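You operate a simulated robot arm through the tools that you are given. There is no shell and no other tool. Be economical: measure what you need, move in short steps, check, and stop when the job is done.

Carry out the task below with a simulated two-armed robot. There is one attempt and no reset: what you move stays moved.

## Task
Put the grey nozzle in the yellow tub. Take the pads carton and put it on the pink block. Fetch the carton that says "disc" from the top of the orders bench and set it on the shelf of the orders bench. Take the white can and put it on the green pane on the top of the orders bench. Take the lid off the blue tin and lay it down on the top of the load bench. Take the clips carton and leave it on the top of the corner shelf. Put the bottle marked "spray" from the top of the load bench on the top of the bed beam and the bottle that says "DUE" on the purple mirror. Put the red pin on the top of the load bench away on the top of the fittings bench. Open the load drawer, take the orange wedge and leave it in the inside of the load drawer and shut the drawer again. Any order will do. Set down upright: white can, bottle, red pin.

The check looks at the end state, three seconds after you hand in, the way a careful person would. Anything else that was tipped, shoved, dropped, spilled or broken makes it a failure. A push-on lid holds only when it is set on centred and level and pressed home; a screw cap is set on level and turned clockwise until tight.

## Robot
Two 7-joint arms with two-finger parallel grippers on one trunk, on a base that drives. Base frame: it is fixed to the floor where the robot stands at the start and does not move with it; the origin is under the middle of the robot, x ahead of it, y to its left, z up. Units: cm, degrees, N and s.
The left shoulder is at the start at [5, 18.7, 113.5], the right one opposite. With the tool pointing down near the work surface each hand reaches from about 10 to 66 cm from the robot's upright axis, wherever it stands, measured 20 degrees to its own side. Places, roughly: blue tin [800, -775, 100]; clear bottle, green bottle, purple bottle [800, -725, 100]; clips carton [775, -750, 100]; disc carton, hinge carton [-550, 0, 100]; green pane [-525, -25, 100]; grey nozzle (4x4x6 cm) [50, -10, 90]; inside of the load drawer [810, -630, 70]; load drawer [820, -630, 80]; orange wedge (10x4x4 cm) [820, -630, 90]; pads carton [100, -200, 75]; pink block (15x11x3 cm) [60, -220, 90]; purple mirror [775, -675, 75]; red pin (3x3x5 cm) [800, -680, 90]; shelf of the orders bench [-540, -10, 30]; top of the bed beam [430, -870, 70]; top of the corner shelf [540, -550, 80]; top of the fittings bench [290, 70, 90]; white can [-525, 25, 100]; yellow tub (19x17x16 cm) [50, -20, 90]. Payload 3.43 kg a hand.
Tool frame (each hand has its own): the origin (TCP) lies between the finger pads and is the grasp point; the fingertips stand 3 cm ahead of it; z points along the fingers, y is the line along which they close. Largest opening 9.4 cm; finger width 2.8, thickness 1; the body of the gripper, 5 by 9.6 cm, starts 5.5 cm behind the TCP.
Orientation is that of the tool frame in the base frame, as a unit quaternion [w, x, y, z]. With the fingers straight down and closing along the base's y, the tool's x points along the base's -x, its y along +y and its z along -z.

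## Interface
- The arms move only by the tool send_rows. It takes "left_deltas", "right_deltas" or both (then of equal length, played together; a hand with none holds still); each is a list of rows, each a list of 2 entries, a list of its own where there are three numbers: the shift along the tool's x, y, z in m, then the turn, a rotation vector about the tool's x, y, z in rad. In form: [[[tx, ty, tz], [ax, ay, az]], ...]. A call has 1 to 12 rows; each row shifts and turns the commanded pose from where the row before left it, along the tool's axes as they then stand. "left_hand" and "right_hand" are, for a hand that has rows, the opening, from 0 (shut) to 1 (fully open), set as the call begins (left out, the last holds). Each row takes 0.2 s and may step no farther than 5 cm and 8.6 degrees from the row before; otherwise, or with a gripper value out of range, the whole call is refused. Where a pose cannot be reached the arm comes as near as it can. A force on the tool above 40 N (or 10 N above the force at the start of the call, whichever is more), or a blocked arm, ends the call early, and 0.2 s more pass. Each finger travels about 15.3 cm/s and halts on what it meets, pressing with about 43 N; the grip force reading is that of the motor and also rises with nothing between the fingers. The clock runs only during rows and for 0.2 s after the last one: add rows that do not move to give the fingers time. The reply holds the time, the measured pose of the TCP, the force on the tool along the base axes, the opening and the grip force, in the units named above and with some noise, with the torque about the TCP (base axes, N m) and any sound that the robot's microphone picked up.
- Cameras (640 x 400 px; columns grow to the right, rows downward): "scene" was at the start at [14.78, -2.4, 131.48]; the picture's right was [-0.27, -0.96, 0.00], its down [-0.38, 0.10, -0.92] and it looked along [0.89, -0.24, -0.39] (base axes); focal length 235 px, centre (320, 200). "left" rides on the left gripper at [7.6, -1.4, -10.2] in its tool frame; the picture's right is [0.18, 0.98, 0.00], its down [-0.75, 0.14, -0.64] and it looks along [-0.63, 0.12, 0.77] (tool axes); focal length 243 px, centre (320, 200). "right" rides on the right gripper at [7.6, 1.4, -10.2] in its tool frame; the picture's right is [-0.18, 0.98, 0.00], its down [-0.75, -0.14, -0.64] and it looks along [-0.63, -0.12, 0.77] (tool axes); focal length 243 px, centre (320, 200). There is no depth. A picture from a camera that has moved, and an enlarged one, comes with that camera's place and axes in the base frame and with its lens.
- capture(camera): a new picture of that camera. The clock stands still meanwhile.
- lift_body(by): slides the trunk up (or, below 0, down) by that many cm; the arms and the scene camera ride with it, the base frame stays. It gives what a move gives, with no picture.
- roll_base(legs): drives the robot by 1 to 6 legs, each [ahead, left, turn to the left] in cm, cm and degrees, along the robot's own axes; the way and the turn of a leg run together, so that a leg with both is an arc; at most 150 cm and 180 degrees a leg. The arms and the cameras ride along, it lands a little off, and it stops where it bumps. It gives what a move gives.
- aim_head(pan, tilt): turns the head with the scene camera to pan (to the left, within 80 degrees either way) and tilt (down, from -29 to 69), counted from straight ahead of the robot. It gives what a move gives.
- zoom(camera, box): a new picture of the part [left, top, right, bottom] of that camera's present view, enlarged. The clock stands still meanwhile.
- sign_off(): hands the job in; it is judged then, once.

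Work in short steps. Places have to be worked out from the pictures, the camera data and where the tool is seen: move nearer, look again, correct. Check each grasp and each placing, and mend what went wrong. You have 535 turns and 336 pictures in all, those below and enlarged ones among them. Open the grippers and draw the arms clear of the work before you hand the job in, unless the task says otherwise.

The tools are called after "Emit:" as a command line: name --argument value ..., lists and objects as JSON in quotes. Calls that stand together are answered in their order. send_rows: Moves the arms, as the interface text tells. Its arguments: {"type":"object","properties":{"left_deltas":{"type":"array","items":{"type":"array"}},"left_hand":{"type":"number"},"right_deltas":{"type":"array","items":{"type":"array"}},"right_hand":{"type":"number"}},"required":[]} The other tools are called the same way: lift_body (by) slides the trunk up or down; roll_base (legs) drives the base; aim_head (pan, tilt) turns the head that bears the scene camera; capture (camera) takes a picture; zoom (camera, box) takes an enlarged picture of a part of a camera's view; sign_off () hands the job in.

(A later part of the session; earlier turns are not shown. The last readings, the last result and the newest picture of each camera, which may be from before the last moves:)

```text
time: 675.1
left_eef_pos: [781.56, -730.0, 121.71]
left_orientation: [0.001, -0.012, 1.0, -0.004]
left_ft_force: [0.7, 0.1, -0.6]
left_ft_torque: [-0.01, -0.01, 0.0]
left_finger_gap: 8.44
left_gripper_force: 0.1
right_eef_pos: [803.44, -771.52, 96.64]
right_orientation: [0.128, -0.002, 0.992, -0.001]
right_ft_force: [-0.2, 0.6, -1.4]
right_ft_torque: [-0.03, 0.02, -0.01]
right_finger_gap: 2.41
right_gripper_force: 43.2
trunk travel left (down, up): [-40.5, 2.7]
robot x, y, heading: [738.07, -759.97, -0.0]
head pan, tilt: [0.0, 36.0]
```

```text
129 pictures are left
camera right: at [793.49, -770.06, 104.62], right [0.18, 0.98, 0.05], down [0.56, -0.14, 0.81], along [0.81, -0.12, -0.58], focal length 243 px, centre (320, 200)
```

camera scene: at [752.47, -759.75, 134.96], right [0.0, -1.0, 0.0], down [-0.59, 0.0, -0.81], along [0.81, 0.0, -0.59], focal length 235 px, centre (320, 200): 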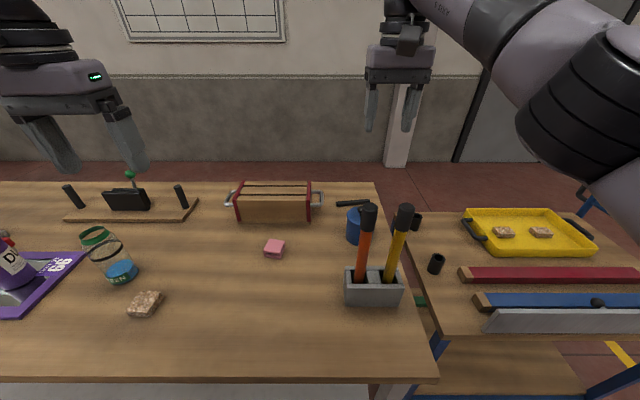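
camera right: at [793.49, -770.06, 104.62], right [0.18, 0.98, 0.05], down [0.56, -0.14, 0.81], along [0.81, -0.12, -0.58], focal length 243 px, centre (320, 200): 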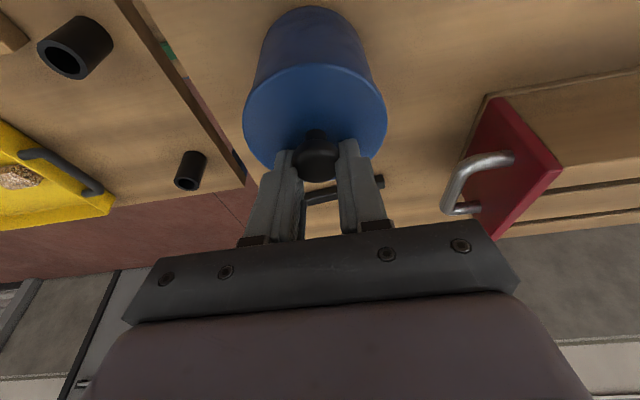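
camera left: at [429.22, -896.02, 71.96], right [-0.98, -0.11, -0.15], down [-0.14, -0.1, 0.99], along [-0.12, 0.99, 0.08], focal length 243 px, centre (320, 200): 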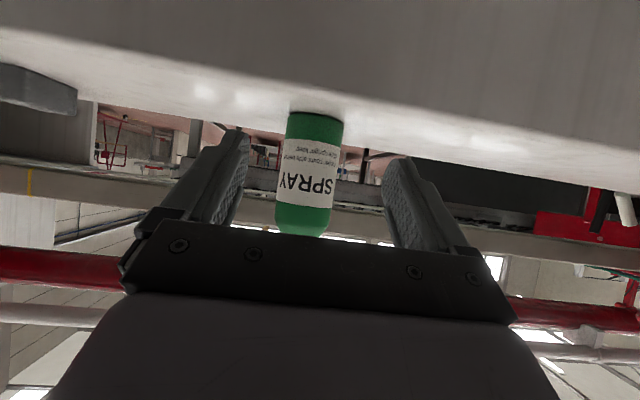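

Knob gripped (2.4 cm). Lift slowly.

Emit:
send_rows --right_deltas '[[[-0.0015, 0, -0.006], [0, 0, 0]], [[-0.0026, 0, -0.0097], [0, 0, 0]], [[-0.0026, 0, -0.0097], [0, 0, 0]], [[0, 0, 0], [0, 0, 0]]]'

Emit:
capture --camera "right"

```text
time: 676.1
left_eef_pos: [781.51, -730.02, 121.64]
left_orientation: [0.001, -0.012, 1.0, -0.004]
left_ft_force: [0.6, -0.1, 0.9]
left_ft_torque: [0.0, 0.01, 0.04]
left_finger_gap: 8.46
left_gripper_force: 0.0
right_eef_pos: [803.47, -771.48, 99.21]
right_orientation: [0.129, -0.002, 0.992, 0.0]
right_ft_force: [-0.5, 0.2, -1.0]
right_ft_torque: [-0.01, 0.01, -0.03]
right_finger_gap: 2.37
right_gripper_force: 42.7
trunk travel left (down, up): [-40.5, 2.7]
robot x, y, heading: [737.92, -759.73, -0.1]
head pan, tilt: [0.0, 36.0]
```

```text
128 pictures are left
camera right: at [793.53, -770.06, 107.19], right [0.18, 0.98, 0.05], down [0.56, -0.14, 0.81], along [0.81, -0.12, -0.58], focal length 243 px, centre (320, 200)
```

right: 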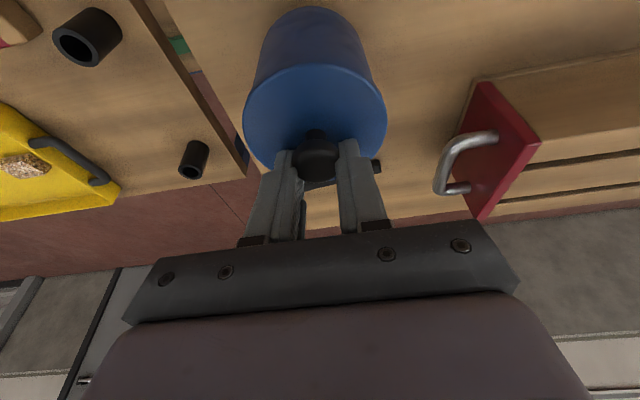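

Emit:
zoom --camera "scene" --box '[310, 140, 430, 280]'

```text
2.86 times, centred on (370, 210) of scene
camera zoom: at [752.49, -759.83, 134.96], right [0.0, -1.0, 0.0], down [-0.59, 0.0, -0.81], along [0.81, 0.0, -0.59], focal length 672 px, centre (177, 171)
```

zoom: 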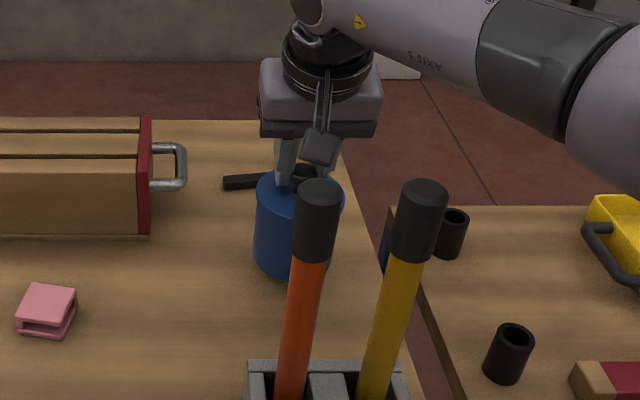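

The whole tin came up – the lid grips it, so I need the other hand to hold the tin. I'll carry the tin (by its knob) up and over to the open area at about (783, -752), un-pitching on the way.

Emit:
send_rows --right_deltas '[[[-0.0102, 0, -0.0387], [0, 0, 0]], [[-0.0102, 0, -0.0387], [0, 0, 0]], [[-0.0051, 0, -0.0193], [0, 0, 0]], [[0.0, 0.04, 0], [0, 0, 0]], [[0.0, 0.04, 0], [0, 0, 0]], [[0.0, 0.04, 0], [0, 0, 0]], [[0.0, 0.04, 0], [0, 0, 0]], [[0.0, 0.035, 0], [0, 0, 0]], [[0, 0, 0], [0, 0, 0]]]'

Emit:
capture --camera "scene"

```text
time: 678.1
left_eef_pos: [781.64, -730.09, 121.76]
left_orientation: [0.001, -0.012, 1.0, -0.005]
left_ft_force: [-0.4, 0.9, 0.5]
left_ft_torque: [-0.01, 0.01, -0.02]
left_finger_gap: 8.45
left_gripper_force: 0.1
right_eef_pos: [797.58, -755.68, 108.43]
right_orientation: [0.128, -0.002, 0.992, 0.0]
right_ft_force: [-0.3, -1.0, -1.2]
right_ft_torque: [-0.02, 0.02, -0.04]
right_finger_gap: 2.4
right_gripper_force: 43.4
right hand out of reach, approached as far as the arm can: row 4, 5, 6, 7, 8
trunk travel left (down, up): [-40.5, 2.7]
robot x, y, heading: [737.92, -759.68, 0.2]
head pan, tilt: [0.0, 36.0]
```

```text
126 pictures are left
camera scene: at [752.49, -759.82, 134.96], right [0.0, -1.0, 0.0], down [-0.59, 0.0, -0.81], along [0.81, 0.0, -0.59], focal length 235 px, centre (320, 200)
```

scene: 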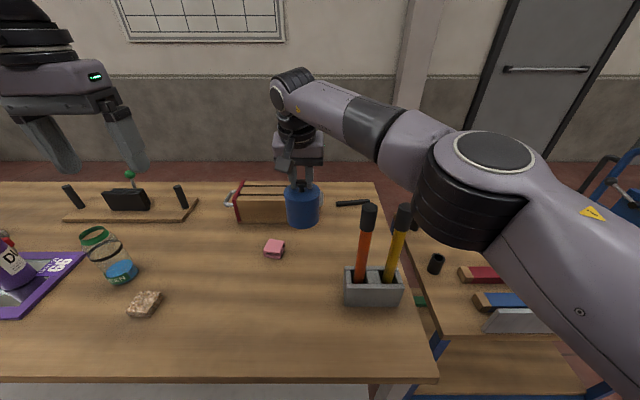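

Tin is clear. Pull back toward x ≈ 783 and level the hand.

Emit:
send_rows --right_deltas '[[[0.034, 0.008, -0.012], [0, 0, 0]], [[0.034, 0.008, -0.012], [0, 0, 0]], [[0.034, 0.008, -0.012], [0, 0, 0]], [[0.034, 0.008, -0.012], [0, 0, 0]], [[0, 0, 0], [0, 0.13, 0]], [[0, 0, 0], [0, 0.127, 0]], [[0, 0, 0], [0, 0, 0]]]'

Emit:
capture --camera "scene"

```text
time: 679.7
left_eef_pos: [781.6, -730.11, 121.73]
left_orientation: [0.002, -0.012, 1.0, -0.005]
left_ft_force: [0.5, 0.1, 0.4]
left_ft_torque: [-0.02, 0.0, -0.01]
left_finger_gap: 8.45
left_gripper_force: 0.0
right_eef_pos: [783.42, -752.8, 109.58]
right_orientation: [0.0, -0.002, 1.0, 0.0]
right_ft_force: [1.1, -0.6, -1.3]
right_ft_torque: [0.03, -0.02, -0.02]
right_finger_gap: 2.37
right_gripper_force: 42.6
trunk travel left (down, up): [-40.5, 2.7]
robot x, y, heading: [737.99, -759.79, 0.1]
head pan, tilt: [0.0, 36.0]
```

```text
125 pictures are left
camera scene: at [752.48, -759.83, 134.96], right [0.0, -1.0, 0.0], down [-0.59, 0.0, -0.81], along [0.81, 0.0, -0.59], focal length 235 px, centre (320, 200)
```

scene: 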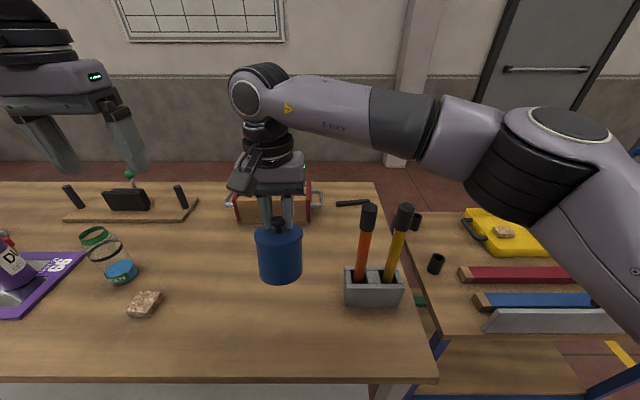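

The tin was level when the hand was pitched 15°, so I'll restore that pitch, then lower the tin onto the bench here.

Emit:
send_rows --right_deltas '[[[0, 0, 0], [0, -0.13, 0]], [[0, 0, 0], [0, -0.127, 0]], [[0.0102, 0, 0.0387], [0, 0, 0]], [[0.0102, 0, 0.0387], [0, 0, 0]], [[0.0094, 0, 0.0358], [0, 0, 0]], [[0, 0, 0], [0, 0, 0]]]'

Emit:
zoom --camera "scene" --box '[200, 160, 360, 320]'

```text
time: 681.1
left_eef_pos: [781.57, -730.13, 121.73]
left_orientation: [0.001, -0.012, 1.0, -0.004]
left_ft_force: [0.5, -0.3, -0.6]
left_ft_torque: [0.02, 0.0, 0.01]
left_finger_gap: 8.47
left_gripper_force: 0.1
right_eef_pos: [783.82, -752.78, 97.91]
right_orientation: [0.13, -0.002, 0.992, 0.0]
right_ft_force: [0.1, -0.5, -1.0]
right_ft_torque: [0.02, -0.01, -0.03]
right_finger_gap: 2.37
right_gripper_force: 43.8
trunk travel left (down, up): [-40.5, 2.7]
robot x, y, heading: [738.05, -760.09, 0.3]
head pan, tilt: [0.0, 36.0]
```

```text
2.50 times, centred on (280, 240) of scene
camera zoom: at [752.46, -759.82, 134.96], right [0.0, -1.0, 0.0], down [-0.59, 0.0, -0.81], along [0.81, 0.0, -0.59], focal length 588 px, centre (420, 100)
```

zoom: 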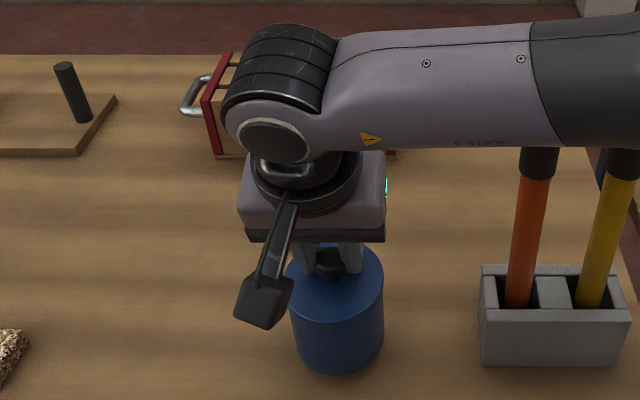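

My forearm is close above the tool handles; raise and shift 12 cm to +y before setting the tin down.

Emit:
send_rows --right_deltas '[[[-0.0102, 0, -0.0387], [0, 0, 0]], [[0, 0.04, 0], [0, 0, 0]], [[0, 0.04, 0], [0, 0, 0]], [[0, 0.04, 0], [0, 0, 0]], [[0, 0, 0], [0, 0, 0]]]' --left_deltas '[[[0, 0.03, 0], [0, 0, 0]], [[0, 0.03, 0], [0, 0, 0]], [[0, 0.03, 0], [0, 0, 0]], [[0, 0.03, 0], [0, 0, 0]], [[0, 0, 0], [0, 0, 0]]]'

Emit:
capture --camera "scene"

```text
time: 682.5
left_eef_pos: [781.23, -717.9, 121.88]
left_orientation: [0.0, -0.012, 1.0, -0.004]
left_ft_force: [0.6, -0.1, -0.5]
left_ft_torque: [-0.01, -0.03, 0.01]
left_finger_gap: 8.44
left_gripper_force: 0.1
right_eef_pos: [785.56, -746.16, 102.22]
right_orientation: [0.129, 0.026, 0.991, 0.001]
right_ft_force: [-0.4, 0.3, -1.2]
right_ft_torque: [-0.01, -0.03, -0.01]
right_finger_gap: 2.41
right_gripper_force: 43.1
right hand out of reach, approached as far as the arm can: row 4
trunk travel left (down, up): [-40.5, 2.7]
robot x, y, heading: [737.69, -759.99, 0.0]
head pan, tilt: [0.0, 36.0]
stopped in row 5 (right hand): the arm was blocked; the commanded pose is now the measured one
```

```text
123 pictures are left
camera scene: at [752.5, -759.84, 134.95], right [0.0, -1.0, 0.0], down [-0.59, 0.0, -0.81], along [0.81, 0.0, -0.59], focal length 235 px, centre (320, 200)
```

scene: 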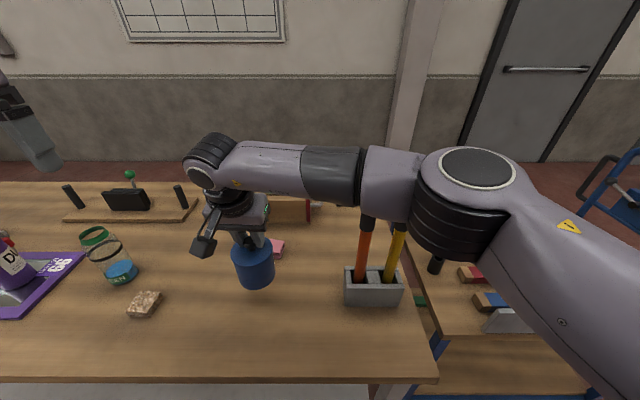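

I'll do this in the air instead, away from the bench: raise the tin, then back the robot off so both hands can work in front of the bench.

Emit:
send_rows --right_deltas '[[[-0.0102, 0, -0.0387], [0, 0, 0]], [[-0.0102, 0, -0.0387], [0, 0, 0]], [[-0.0077, 0, -0.029], [0, 0, 0]], [[0, 0, 0], [0, 0, 0]]]'

Emit:
roll_base --legs '[[-50, 0, 0]]'

Emit:
capture --camera "scene"

```text
time: 683.7
left_eef_pos: [781.26, -717.97, 121.9]
left_orientation: [0.001, -0.013, 1.0, -0.004]
left_ft_force: [0.1, 0.2, -0.6]
left_ft_torque: [0.01, -0.01, 0.0]
left_finger_gap: 8.46
left_gripper_force: 0.1
right_eef_pos: [787.79, -748.65, 112.93]
right_orientation: [0.119, 0.056, 0.991, 0.002]
right_ft_force: [-0.7, -0.1, -0.7]
right_ft_torque: [-0.01, -0.04, 0.01]
right_finger_gap: 2.4
right_gripper_force: 42.6
trunk travel left (down, up): [-40.5, 2.7]
robot x, y, heading: [737.68, -760.0, -0.2]
head pan, tilt: [0.0, 36.0]
stopped in row 4 (right hand): the arm was blocked; the commanded pose is now the measured one
```

```text
time: 686.8
left_eef_pos: [729.52, -718.4, 121.83]
left_orientation: [0.001, -0.006, 1.0, -0.005]
left_ft_force: [-0.5, 0.3, 0.0]
left_ft_torque: [-0.01, 0.02, -0.01]
left_finger_gap: 8.45
left_gripper_force: 0.0
right_eef_pos: [735.62, -749.03, 113.18]
right_orientation: [0.121, 0.062, 0.991, 0.002]
right_ft_force: [0.8, -0.1, -1.7]
right_ft_torque: [-0.02, 0.0, 0.02]
right_finger_gap: 2.38
right_gripper_force: 43.5
trunk travel left (down, up): [-40.5, 2.7]
robot x, y, heading: [685.69, -759.71, -0.8]
head pan, tilt: [0.0, 36.0]
```

```text
122 pictures are left
camera scene: at [700.08, -759.75, 134.96], right [-0.01, -1.0, 0.0], down [-0.59, 0.01, -0.81], along [0.81, -0.01, -0.59], focal length 235 px, centre (320, 200)
```

scene: 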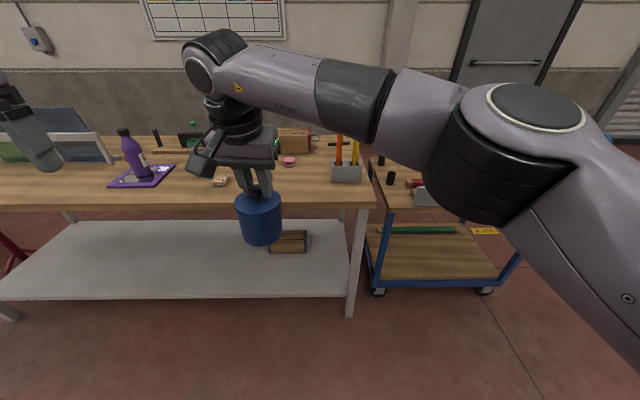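

Tin is fine and the tool holder untouched. Move the tin a bit ahead/right, and pitch the left hand 70°.

Emit:
send_rows --right_deltas '[[[-0.028, -0.025, 0.007], [0, 0, 0]], [[-0.028, -0.025, 0.007], [0, 0, 0]], [[-0.028, -0.025, 0.007], [0, 0, 0]], [[0, 0, 0], [0, 0, 0]], [[0, 0, 0], [0, 0, 0]], [[0, 0, 0], [0, 0, 0]], [[0, 0, 0], [0, 0, 0]], [[0, 0, 0], [0, 0, 0]], [[0, 0, 0], [0, 0, 0]]]' --left_deltas '[[[0, -0.01, 0], [0, -0.1357, 0]], [[0, -0.01, 0], [0, -0.1357, 0]], [[0, -0.01, 0], [0, -0.1357, 0]], [[0, -0.01, 0], [0, -0.1357, 0]], [[0, -0.01, 0], [0, -0.1357, 0]], [[0, -0.01, 0], [0, -0.1357, 0]], [[0, -0.01, 0], [0, -0.1357, 0]], [[0, -0.01, 0], [0, -0.1357, 0]], [[0, -0.01, 0], [0, -0.1357, 0]]]' --left_hand 1

Emit:
capture --camera "scene"

```text
time: 688.8
left_eef_pos: [729.73, -727.35, 121.99]
left_orientation: [0.575, -0.007, 0.818, -0.001]
left_ft_force: [0.1, -0.4, 0.5]
left_ft_torque: [-0.02, 0.0, -0.01]
left_finger_gap: 9.38
left_gripper_force: 0.0
right_eef_pos: [743.34, -757.46, 112.97]
right_orientation: [0.119, 0.063, 0.991, 0.001]
right_ft_force: [0.7, -0.3, -1.9]
right_ft_torque: [0.0, 0.0, -0.01]
right_finger_gap: 2.4
right_gripper_force: 43.2
trunk travel left (down, up): [-40.5, 2.7]
robot x, y, heading: [685.13, -760.03, -0.8]
head pan, tilt: [0.0, 36.0]
```

```text
121 pictures are left
camera scene: at [700.12, -759.76, 134.96], right [-0.01, -1.0, 0.0], down [-0.59, 0.01, -0.81], along [0.81, -0.01, -0.59], focal length 235 px, centre (320, 200)
```

scene: 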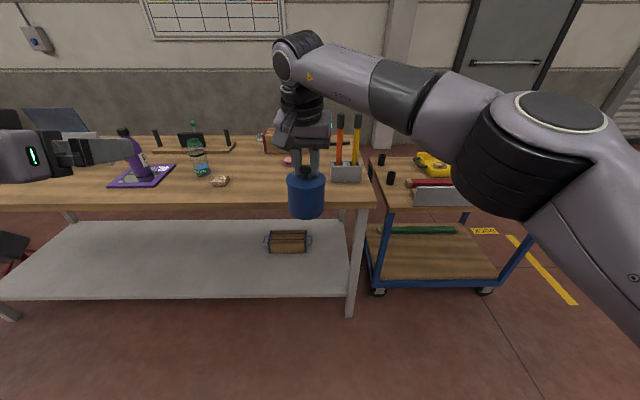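

Lower the left hand to tin-body height, then move it sideways in line with the tin.

Emit:
send_rows --left_deltas '[[[0.0348, 0, 0.0127], [0, 0, 0]], [[0.0348, 0, 0.0127], [0, 0, 0]], [[0.0348, 0, 0.0127], [0, 0, 0]], [[0.0348, 0, 0.0127], [0, 0, 0]], [[0.0348, 0, 0.0127], [0, 0, 0]], [[0, -0.04, 0], [0, 0, 0]], [[0, -0.04, 0], [0, 0, 0]], [[0, -0.04, 0], [0, 0, 0]], [[0, -0.04, 0], [0, 0, 0]], [[0, -0.04, 0], [0, 0, 0]]]'

Emit:
capture --camera "scene"

Emit:
capture --camera "left"

```text
time: 691.0
left_eef_pos: [729.85, -747.72, 103.74]
left_orientation: [0.575, -0.007, 0.818, 0.002]
left_ft_force: [0.2, -0.2, -0.3]
left_ft_torque: [0.0, 0.01, -0.04]
left_finger_gap: 9.4
left_gripper_force: 0.0
right_eef_pos: [743.21, -757.57, 113.01]
right_orientation: [0.12, 0.063, 0.991, 0.002]
right_ft_force: [0.6, 0.0, -0.9]
right_ft_torque: [-0.01, -0.05, 0.02]
right_finger_gap: 2.39
right_gripper_force: 42.9
trunk travel left (down, up): [-40.5, 2.7]
robot x, y, heading: [685.3, -759.7, -0.8]
head pan, tilt: [0.0, 36.0]
```

```text
120 pictures are left
camera scene: at [700.12, -759.82, 134.96], right [-0.01, -1.0, 0.0], down [-0.59, 0.01, -0.81], along [0.81, -0.01, -0.59], focal length 235 px, centre (320, 200)
```

scene: 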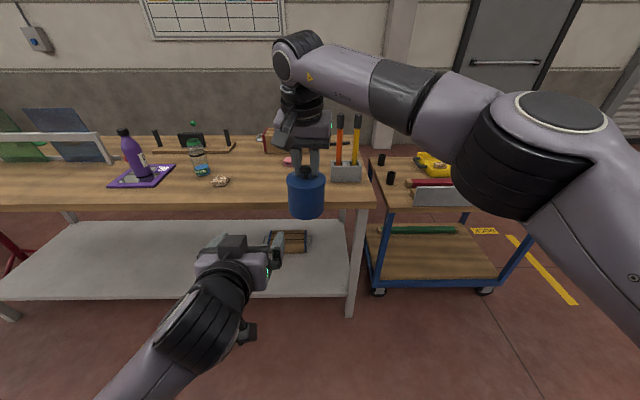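

```text
119 pictures are left
camera left: at [717.7, -749.14, 100.14], right [-0.07, 0.98, -0.18], down [-0.35, 0.14, 0.93], along [0.93, 0.13, 0.33], focal length 243 px, centre (320, 200)
```

left: 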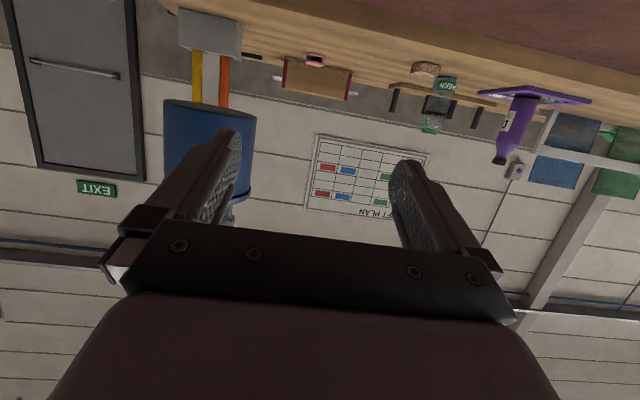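

Tin centre ≈ (744, -758.1), z 101–109.7. Shift the left hand 10.4 cm further right, then check.

Emit:
send_rows --left_deltas '[[[0, -0.035, 0], [0, 0, 0]], [[0, -0.035, 0], [0, 0, 0]], [[0, -0.034, 0], [0, 0, 0]], [[0, 0, 0], [0, 0, 0]]]'

Emit:
capture --camera "left"

```text
time: 692.0
left_eef_pos: [730.43, -757.61, 103.37]
left_orientation: [0.577, -0.005, 0.817, 0.006]
left_ft_force: [-0.1, 0.5, 0.5]
left_ft_torque: [-0.02, 0.05, 0.01]
left_finger_gap: 9.39
left_gripper_force: 0.2
right_eef_pos: [743.19, -757.55, 113.03]
right_orientation: [0.12, 0.063, 0.991, 0.002]
right_ft_force: [0.1, 0.9, -0.3]
right_ft_torque: [0.0, 0.01, -0.01]
right_finger_gap: 2.37
right_gripper_force: 43.5
trunk travel left (down, up): [-40.5, 2.7]
robot x, y, heading: [685.29, -759.34, -0.4]
head pan, tilt: [0.0, 36.0]
```

```text
118 pictures are left
camera left: at [718.25, -759.08, 99.8], right [-0.08, 0.98, -0.17], down [-0.35, 0.13, 0.93], along [0.93, 0.13, 0.34], focal length 243 px, centre (320, 200)
```

left: 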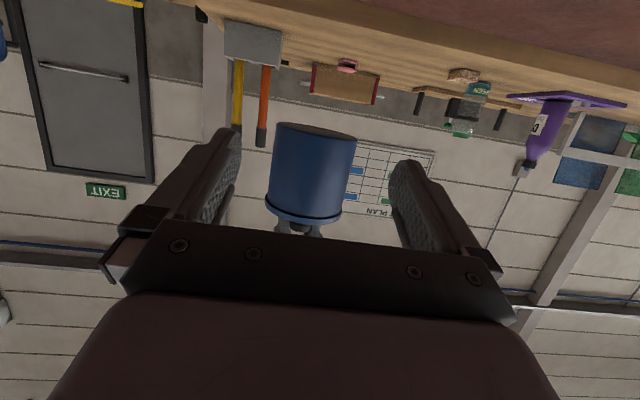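

Aligned. Advance 8 cm first (fingertips reaching the tin's front), then check clearance.

Emit:
send_rows --left_deltas '[[[-0.0137, 0, 0.0376], [0, 0, 0]], [[-0.0137, 0, 0.0376], [0, 0, 0]], [[0, 0, 0], [0, 0, 0]]]'

Emit:
capture --camera "left"

```text
time: 693.0
left_eef_pos: [739.18, -754.84, 100.94]
left_orientation: [0.569, 0.009, 0.821, 0.048]
left_ft_force: [-2.1, -1.8, -2.5]
left_ft_torque: [0.14, 0.07, -0.11]
left_finger_gap: 9.41
left_gripper_force: 0.1
right_eef_pos: [743.51, -757.59, 113.42]
right_orientation: [0.126, 0.063, 0.99, 0.005]
right_ft_force: [2.8, 2.1, 1.6]
right_ft_torque: [0.15, -0.11, 0.01]
right_finger_gap: 2.38
right_gripper_force: 43.1
trunk travel left (down, up): [-40.5, 2.7]
robot x, y, heading: [685.62, -759.68, -0.5]
head pan, tilt: [0.0, 36.0]
stopped in row 3 (left hand): the arm was blocked; the commanded pose is now the measured one
```

```text
117 pictures are left
camera left: at [726.89, -756.46, 97.45], right [-0.1, 0.99, -0.09], down [-0.34, 0.05, 0.94], along [0.93, 0.13, 0.33], focal length 243 px, centre (320, 200)
```

left: 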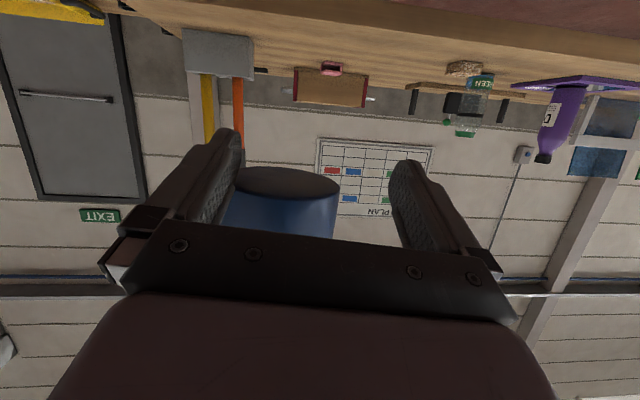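

The left arm hits a limit that far across. Back the left hand off, straighten it, and shift it left; I'll bring the tin to it instead.

Emit:
send_rows --left_deltas '[[[0, 0, -0.04], [0, 0, 0]], [[0.0, 0.0, -0.04], [0.034, -0.005, -0.035]], [[0, 0.03, 0], [0.034, -0.005, -0.035]], [[0, 0.03, 0], [0, 0, 0]], [[-0.025, 0.03, -0.008], [0, 0, 0]], [[0, 0, 0], [0, 0, 0]]]'

Emit:
send_rows --right_deltas '[[[0.01, 0.03, 0], [0, 0, 0]], [[0.01, 0.03, 0], [0, 0, 0]], [[0.008, 0.03, 0], [0, 0, 0]], [[0, 0, 0], [0, 0, 0]]]'

Emit:
capture --camera "left"

Emit:
capture --camera "scene"

```text
time: 693.3
left_eef_pos: [738.28, -753.71, 102.17]
left_orientation: [0.572, 0.013, 0.817, 0.068]
left_ft_force: [-1.7, -1.2, -2.1]
left_ft_torque: [0.08, 0.0, -0.11]
left_finger_gap: 9.38
left_gripper_force: 0.0
right_eef_pos: [743.4, -757.13, 114.17]
right_orientation: [0.131, 0.062, 0.989, 0.014]
right_ft_force: [0.2, 1.2, 0.6]
right_ft_torque: [0.09, -0.05, 0.01]
right_finger_gap: 2.39
right_gripper_force: 43.1
trunk travel left (down, up): [-40.5, 2.7]
robot x, y, heading: [685.55, -760.04, -0.9]
head pan, tilt: [0.0, 36.0]
stopped in row 1 (left hand): the force on the tool passed its limit (the readings are from after the stop); the commanded pose is now the measured one
```

```text
time: 694.5
left_eef_pos: [738.36, -753.67, 102.34]
left_orientation: [0.573, 0.013, 0.816, 0.069]
left_ft_force: [-1.3, 0.2, 0.5]
left_ft_torque: [0.01, -0.04, 0.03]
left_finger_gap: 9.39
left_gripper_force: 0.0
right_eef_pos: [743.98, -756.01, 114.13]
right_orientation: [0.129, 0.095, 0.987, 0.019]
right_ft_force: [0.3, 0.2, -1.8]
right_ft_torque: [-0.01, -0.03, 0.03]
right_finger_gap: 2.36
right_gripper_force: 42.8
right hand out of reach, approached as far as the arm can: row 2, 3
trunk travel left (down, up): [-40.5, 2.7]
robot x, y, heading: [685.82, -759.77, -0.6]
head pan, tilt: [0.0, 36.0]
stopped in row 4 (right hand): the arm was blocked; the commanded pose is now the measured one
```

```text
116 pictures are left
camera left: at [726.27, -755.3, 98.4], right [-0.12, 0.99, -0.05], down [-0.35, 0.0, 0.94], along [0.93, 0.13, 0.35], focal length 243 px, centre (320, 200)
```

left: 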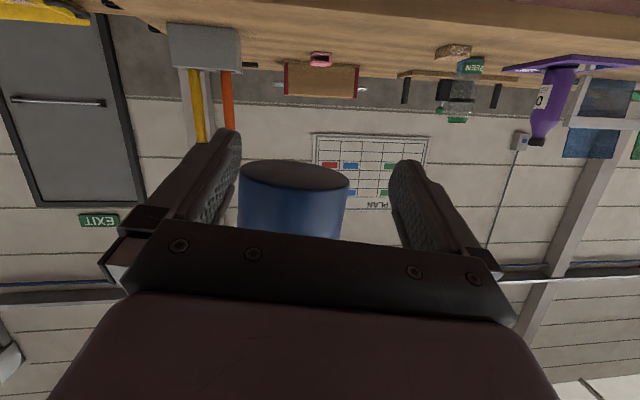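

```text
115 pictures are left
camera scene: at [700.13, -759.79, 134.95], right [-0.01, -1.0, 0.0], down [-0.59, 0.01, -0.81], along [0.81, -0.01, -0.59], focal length 235 px, centre (320, 200)
```

scene: 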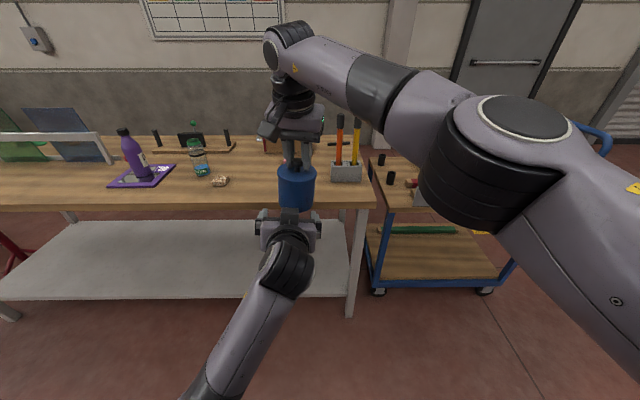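

The tin's base is just above the left fingers and 1.6 cm to the right. Lower the left hand slightly, move it under the tin's axis, then bring it up around the body.

Emit:
send_rows --left_deltas '[[[0.0282, 0, 0.0103], [0, 0, 0]], [[0, 0, 0], [0.04, 0, -0.05]], [[0, -0.016, 0], [0.04, 0, -0.05]], [[0, 0, 0], [0, 0, 0]]]'

Emit:
capture --camera "left"

```text
time: 695.7
left_eef_pos: [740.09, -752.04, 100.46]
left_orientation: [0.597, 0.005, 0.801, 0.048]
left_ft_force: [0.4, -0.3, -0.1]
left_ft_torque: [0.03, -0.05, -0.03]
left_finger_gap: 9.39
left_gripper_force: 0.0
right_eef_pos: [744.12, -756.13, 114.2]
right_orientation: [0.128, 0.095, 0.987, 0.019]
right_ft_force: [-0.3, -0.5, -0.9]
right_ft_torque: [0.0, -0.01, 0.03]
right_finger_gap: 2.39
right_gripper_force: 42.6
trunk travel left (down, up): [-40.5, 2.7]
robot x, y, heading: [685.59, -759.62, -0.5]
head pan, tilt: [0.0, 36.0]
stopped in row 4 (left hand): the arm was blocked; the commanded pose is now the measured one
```

```text
114 pictures are left
camera left: at [728.22, -753.64, 95.95], right [-0.1, 0.99, -0.09], down [-0.41, 0.05, 0.91], along [0.91, 0.13, 0.4], focal length 243 px, centre (320, 200)
```

left: 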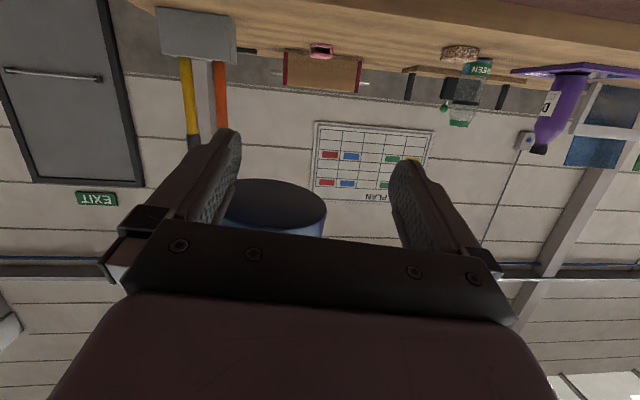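

The tin only just fits between the fingers, so alignment must be exact. Retreat the left hand, straighten it, and line it up again.

Emit:
send_rows --left_deltas '[[[0, 0, -0.04], [0, 0, 0]], [[0, 0, -0.04], [0, 0, 0]], [[0, 0, -0.04], [0.037, 0.029, -0.032]], [[0, 0, 0], [0.036, 0.029, -0.031]], [[-0.0282, -0.03, -0.0103], [0, 0, 0]], [[-0.0094, -0.02, -0.0034], [0, 0, 0]], [[0, 0, 0], [0, 0, 0]]]'

Emit:
capture --camera "left"

```text
time: 696.3
left_eef_pos: [735.78, -749.58, 104.44]
left_orientation: [0.626, 0.034, 0.771, 0.112]
left_ft_force: [-1.4, -0.6, -0.6]
left_ft_torque: [0.05, 0.06, -0.04]
left_finger_gap: 9.39
left_gripper_force: 0.0
right_eef_pos: [744.32, -756.18, 114.82]
right_orientation: [0.137, 0.097, 0.986, 0.022]
right_ft_force: [0.0, 0.3, 0.1]
right_ft_torque: [0.0, -0.05, 0.02]
right_finger_gap: 2.39
right_gripper_force: 43.0
trunk travel left (down, up): [-40.5, 2.7]
robot x, y, heading: [685.58, -759.41, -0.8]
head pan, tilt: [0.0, 36.0]
stopped in row 3 (left hand): the force on the tool passed its limit (the readings are from after the stop); the commanded pose is now the measured one
```

```text
113 pictures are left
camera left: at [724.38, -750.82, 98.81], right [-0.13, 0.99, 0.03], down [-0.47, -0.09, 0.88], along [0.87, 0.1, 0.48], focal length 243 px, centre (320, 200)
```

left: 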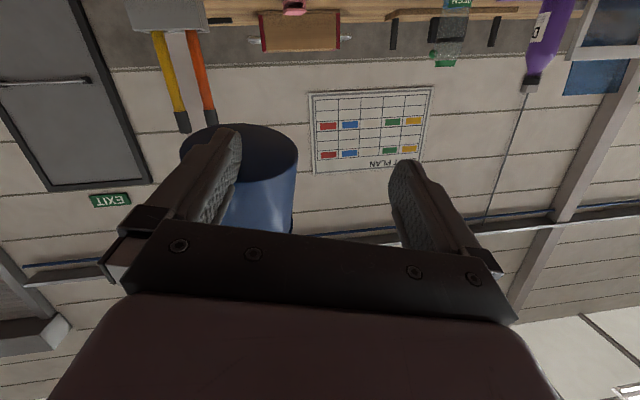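

Emit:
zoom --camera "scene" --box '[180, 20, 400, 330]'

Emit:
capture --camera "right"

```text
1.29 times, centred on (290, 175) of scene
camera zoom: at [700.12, -759.78, 134.95], right [-0.01, -1.0, 0.0], down [-0.59, 0.01, -0.81], along [0.81, -0.01, -0.59], focal length 304 px, centre (359, 232)
```

zoom: 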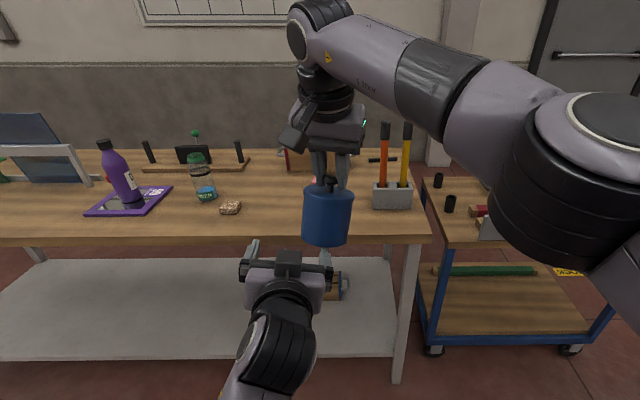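

```text
111 pictures are left
camera right: at [734.6, -753.39, 122.64], right [0.36, 0.93, 0.12], down [0.51, -0.3, 0.81], along [0.78, -0.23, -0.58], focal length 243 px, centre (320, 200)
```

right: 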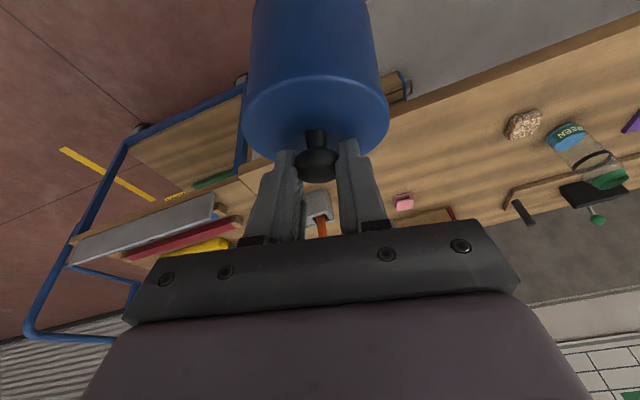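

I'll bring the left hand in from the left at a 45° yaw instead, which suits that arm better. First move it out to the left and straighten.

Emit:
send_rows --left_deltas '[[[0.01, 0.04, 0], [0, 0, 0]], [[0, 0.04, 0], [0, 0, 0]], [[0, 0.04, 0], [0, 0, 0]], [[0, 0.03, 0], [0, 0, 0]]]'

Emit:
capture --camera "scene"

```text
time: 697.3
left_eef_pos: [734.47, -734.93, 106.48]
left_orientation: [0.626, 0.033, 0.771, 0.112]
left_ft_force: [0.5, 0.6, 0.5]
left_ft_torque: [0.02, -0.01, 0.0]
left_finger_gap: 9.38
left_gripper_force: 0.1
right_eef_pos: [744.31, -756.11, 114.84]
right_orientation: [0.136, 0.096, 0.986, 0.021]
right_ft_force: [-0.4, 0.0, -1.0]
right_ft_torque: [-0.01, -0.03, 0.02]
right_finger_gap: 2.35
right_gripper_force: 43.1
trunk travel left (down, up): [-40.5, 2.7]
robot x, y, heading: [685.34, -759.68, -0.4]
head pan, tilt: [0.0, 36.0]
```

```text
110 pictures are left
camera scene: at [700.1, -759.73, 134.96], right [-0.01, -1.0, 0.0], down [-0.59, 0.01, -0.81], along [0.81, -0.01, -0.59], focal length 235 px, centre (320, 200)
```

scene: 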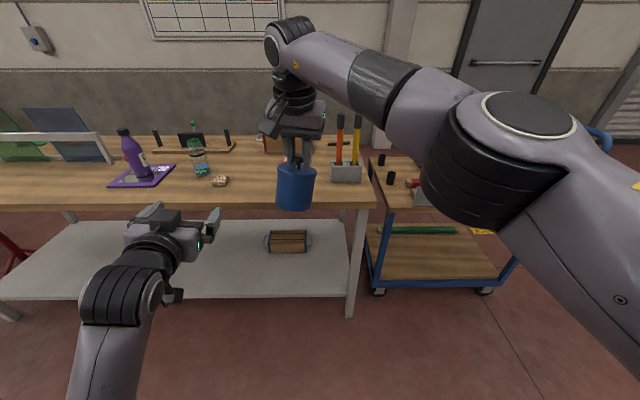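

Emit:
send_rows --left_deltas '[[[0, 0, 0], [0.128, 0.0069, 0.0056]], [[0, 0, 0], [0.128, 0.0069, 0.0056]], [[0, 0, 0], [0.128, 0.0069, 0.0056]], [[0, 0, 0], [0.128, 0.0069, 0.0056]], [[0, 0, 0], [0.128, 0.0069, 0.0056]], [[0, 0, 0], [0.128, 0.0069, 0.0056]], [[0, 0, 0], [0.128, 0.0069, 0.0056]], [[0, 0, 0], [0, 0, 0]]]'

Emit:
capture --camera "left"

Emit:
capture --camera "scene"

```text
time: 699.1
left_eef_pos: [734.21, -734.79, 106.75]
left_orientation: [0.529, 0.312, 0.758, -0.219]
left_ft_force: [-0.6, 1.0, -0.7]
left_ft_torque: [0.0, 0.0, 0.01]
left_finger_gap: 9.39
left_gripper_force: 0.1
right_eef_pos: [744.34, -756.11, 114.6]
right_orientation: [0.135, 0.096, 0.986, 0.021]
right_ft_force: [-0.6, -0.3, -0.8]
right_ft_torque: [-0.02, -0.03, 0.01]
right_finger_gap: 2.36
right_gripper_force: 42.9
trunk travel left (down, up): [-40.5, 2.7]
robot x, y, heading: [685.37, -759.62, -0.5]
head pan, tilt: [0.0, 36.0]
```

```text
109 pictures are left
camera left: at [724.66, -727.07, 103.09], right [0.65, 0.74, -0.17], down [-0.14, 0.34, 0.93], along [0.75, -0.58, 0.33], focal length 243 px, centre (320, 200)
```

left: 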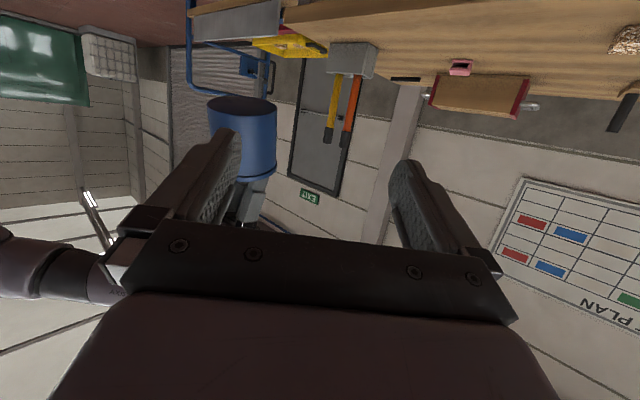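

```text
108 pictures are left
camera scene: at [700.1, -759.76, 134.96], right [-0.01, -1.0, 0.0], down [-0.59, 0.01, -0.81], along [0.81, -0.01, -0.59], focal length 235 px, centre (320, 200)
```

scene: 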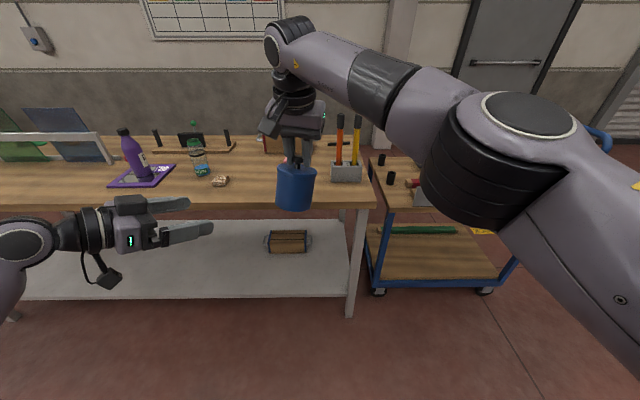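

Excellent – the left hand reaches this orientation. The tin centre is ≈ (742.6, -754.9, 107): shift laterally 8.3 cm first and re-check.

Emit:
send_rows --left_deltas '[[[0, -0.041, 0], [0, 0, 0]], [[0, -0.0417, 0], [0, 0, 0]], [[-0.0205, 0, 0.0376], [0, 0, 0]], [[0, 0, 0], [0, 0, 0]]]'

Emit:
capture --camera "left"

```text
time: 700.1
left_eef_pos: [731.31, -743.75, 107.37]
left_orientation: [0.53, 0.312, 0.757, -0.22]
left_ft_force: [0.5, 0.4, 0.2]
left_ft_torque: [0.02, 0.02, -0.02]
left_finger_gap: 9.4
left_gripper_force: 0.0
right_eef_pos: [744.23, -756.03, 114.79]
right_orientation: [0.136, 0.097, 0.986, 0.022]
right_ft_force: [-0.4, 0.0, -1.4]
right_ft_torque: [-0.04, -0.06, -0.01]
right_finger_gap: 2.39
right_gripper_force: 43.0
trunk travel left (down, up): [-40.5, 2.7]
robot x, y, heading: [685.53, -759.69, -0.8]
head pan, tilt: [0.0, 36.0]
```

```text
107 pictures are left
camera left: at [721.79, -736.06, 103.81], right [0.65, 0.74, -0.17], down [-0.14, 0.34, 0.93], along [0.75, -0.58, 0.33], focal length 243 px, centre (320, 200)
```

left: 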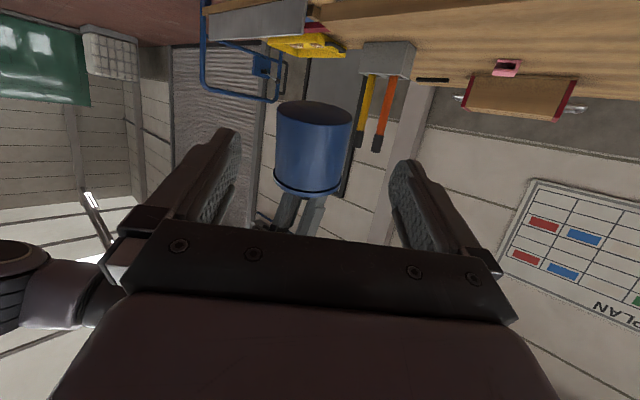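

Aligned laterally (tin ~15.7 cm ahead). Advance 8 cm and check.

Emit:
send_rows --left_deltas '[[[-0.0137, 0, 0.0376], [0, 0, 0]], [[-0.0137, 0, 0.0376], [0, 0, 0]], [[0, 0, 0], [0, 0, 0]]]'

Emit:
capture --camera "left"

```text
time: 700.9
left_eef_pos: [736.92, -749.47, 107.23]
left_orientation: [0.53, 0.312, 0.757, -0.22]
left_ft_force: [0.1, 0.6, -0.2]
left_ft_torque: [-0.04, -0.02, 0.0]
left_finger_gap: 9.39
left_gripper_force: 0.1
right_eef_pos: [744.26, -756.05, 114.85]
right_orientation: [0.137, 0.097, 0.986, 0.022]
right_ft_force: [0.7, 0.6, -0.7]
right_ft_torque: [0.01, -0.03, 0.0]
right_finger_gap: 2.38
right_gripper_force: 43.3
trunk travel left (down, up): [-40.5, 2.7]
robot x, y, heading: [685.37, -759.49, -0.7]
head pan, tilt: [0.0, 36.0]
```

```text
106 pictures are left
camera left: at [727.32, -741.69, 103.62], right [0.65, 0.74, -0.18], down [-0.14, 0.35, 0.93], along [0.75, -0.58, 0.33], focal length 243 px, centre (320, 200)
```

left: 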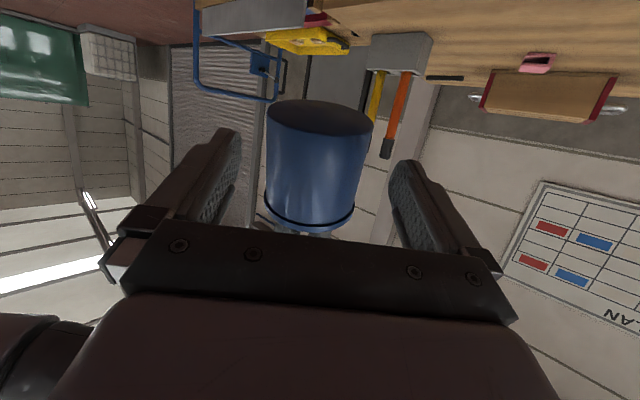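

Emit:
send_rows --left_deltas '[[[-0.0103, 0.001, 0.0282], [0, 0, 0]], [[-0.0103, 0, 0.0282], [0, 0, 0]], [[0, 0, 0], [0, 0, 0]]]'

Emit:
capture --camera "left"

```text
time: 701.7
left_eef_pos: [741.22, -753.77, 107.39]
left_orientation: [0.529, 0.313, 0.758, -0.219]
left_ft_force: [0.2, 0.0, 0.0]
left_ft_torque: [0.01, -0.02, -0.01]
left_finger_gap: 9.38
left_gripper_force: 0.1
right_eef_pos: [744.28, -756.16, 114.78]
right_orientation: [0.136, 0.096, 0.986, 0.022]
right_ft_force: [0.2, -0.1, -1.1]
right_ft_torque: [0.0, -0.04, -0.02]
right_finger_gap: 2.36
right_gripper_force: 43.4
trunk travel left (down, up): [-40.5, 2.7]
robot x, y, heading: [685.49, -759.08, -0.4]
head pan, tilt: [0.0, 36.0]
```

```text
105 pictures are left
camera left: at [731.72, -746.03, 103.76], right [0.65, 0.74, -0.18], down [-0.14, 0.34, 0.93], along [0.75, -0.58, 0.33], focal length 243 px, centre (320, 200)
```

left: 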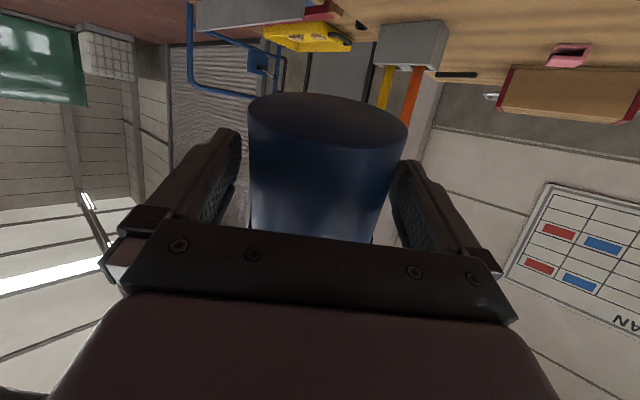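

The tin is between the fingers with clearance. Close the left hand on its body.

Emit:
send_rows --left_deltas '[[[0, 0, 0], [0, 0, 0]], [[0, 0, 0], [0, 0, 0]], [[0, 0, 0], [0, 0, 0]]]' --left_hand 0

Emit:
capture --camera "right"

Emit:
zoom --camera "scene" --box '[200, 80, 400, 280]'

```text
time: 702.5
left_eef_pos: [741.31, -753.81, 107.3]
left_orientation: [0.529, 0.313, 0.758, -0.22]
left_ft_force: [0.4, 0.4, -0.3]
left_ft_torque: [0.02, 0.02, -0.01]
left_finger_gap: 7.5
left_gripper_force: 42.7
right_eef_pos: [744.32, -756.09, 114.79]
right_orientation: [0.136, 0.097, 0.986, 0.021]
right_ft_force: [-0.3, 0.1, 0.2]
right_ft_torque: [-0.01, 0.02, 0.03]
right_finger_gap: 2.38
right_gripper_force: 43.3
trunk travel left (down, up): [-40.5, 2.7]
robot x, y, heading: [685.6, -759.87, -0.9]
head pan, tilt: [0.0, 36.0]
heard: snap
```

```text
104 pictures are left
camera right: at [734.57, -753.34, 122.65], right [0.36, 0.93, 0.12], down [0.51, -0.3, 0.81], along [0.78, -0.23, -0.58], focal length 243 px, centre (320, 200)
```

right: 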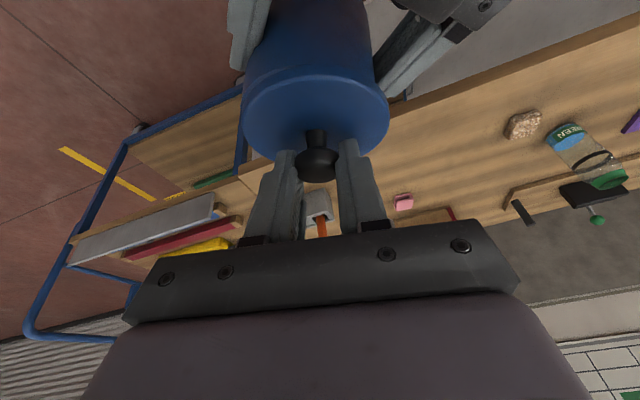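

```text
2.00 times, centred on (300, 180) of scene
camera zoom: at [700.1, -759.75, 134.96], right [-0.01, -1.0, 0.0], down [-0.59, 0.01, -0.81], along [0.81, -0.01, -0.59], focal length 471 px, centre (360, 240)
```

zoom: 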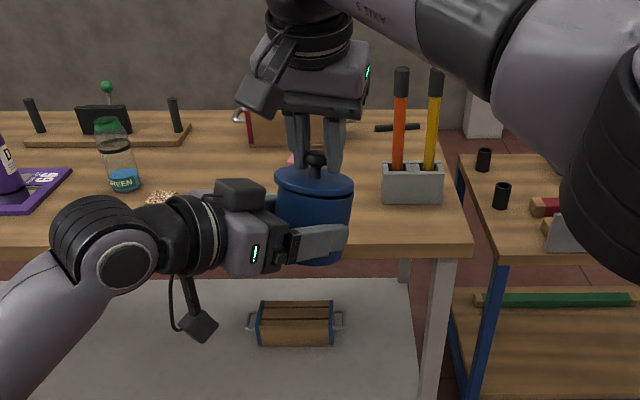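

Gripped (7.5 cm), and a "snap" was heard – probably the lid releasing. Pull the lid up gently with the right hand.

Emit:
send_rows --right_deltas '[[[-0.0014, 0, -0.0048], [0, 0, 0]], [[-0.0014, 0, -0.0048], [0, 0, 0]], [[-0.0028, 0, -0.0096], [0, 0, 0]], [[-0.0028, 0, -0.0096], [0, 0, 0]], [[0, 0, 0], [0, 0, 0]]]'

Emit:
zoom --camera "scene" --box '[200, 80, 400, 280]'

```text
time: 703.9
left_eef_pos: [741.48, -753.81, 107.31]
left_orientation: [0.529, 0.312, 0.758, -0.219]
left_ft_force: [-0.4, 0.4, -0.2]
left_ft_torque: [0.01, 0.04, -0.05]
left_finger_gap: 7.51
left_gripper_force: 42.8
right_eef_pos: [746.07, -759.99, 116.1]
right_orientation: [0.127, 0.13, 0.983, 0.024]
right_ft_force: [0.1, -0.4, -0.1]
right_ft_torque: [-0.02, -0.03, 0.0]
right_finger_gap: 2.36
right_gripper_force: 43.5
right hand out of reach, approached as far as the arm can: row 4
trunk travel left (down, up): [-40.5, 2.7]
robot x, y, heading: [685.55, -759.74, -0.9]
head pan, tilt: [0.0, 36.0]
stopped in row 5 (right hand): the arm was blocked; the commanded pose is now the measured one
```

```text
2.00 times, centred on (300, 180) of scene
camera zoom: at [700.12, -759.78, 134.95], right [-0.01, -1.0, 0.0], down [-0.59, 0.01, -0.81], along [0.81, -0.01, -0.59], focal length 471 px, centre (360, 240)
```

zoom: 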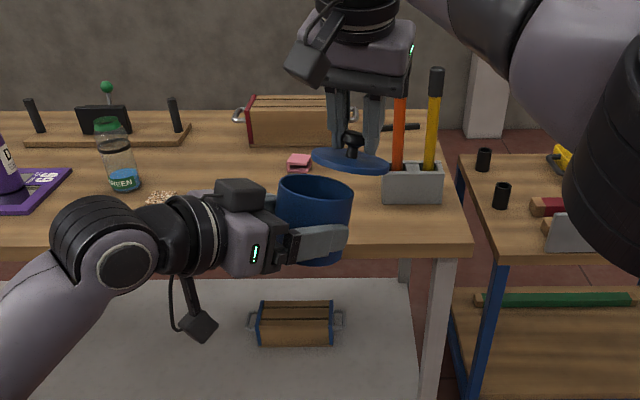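

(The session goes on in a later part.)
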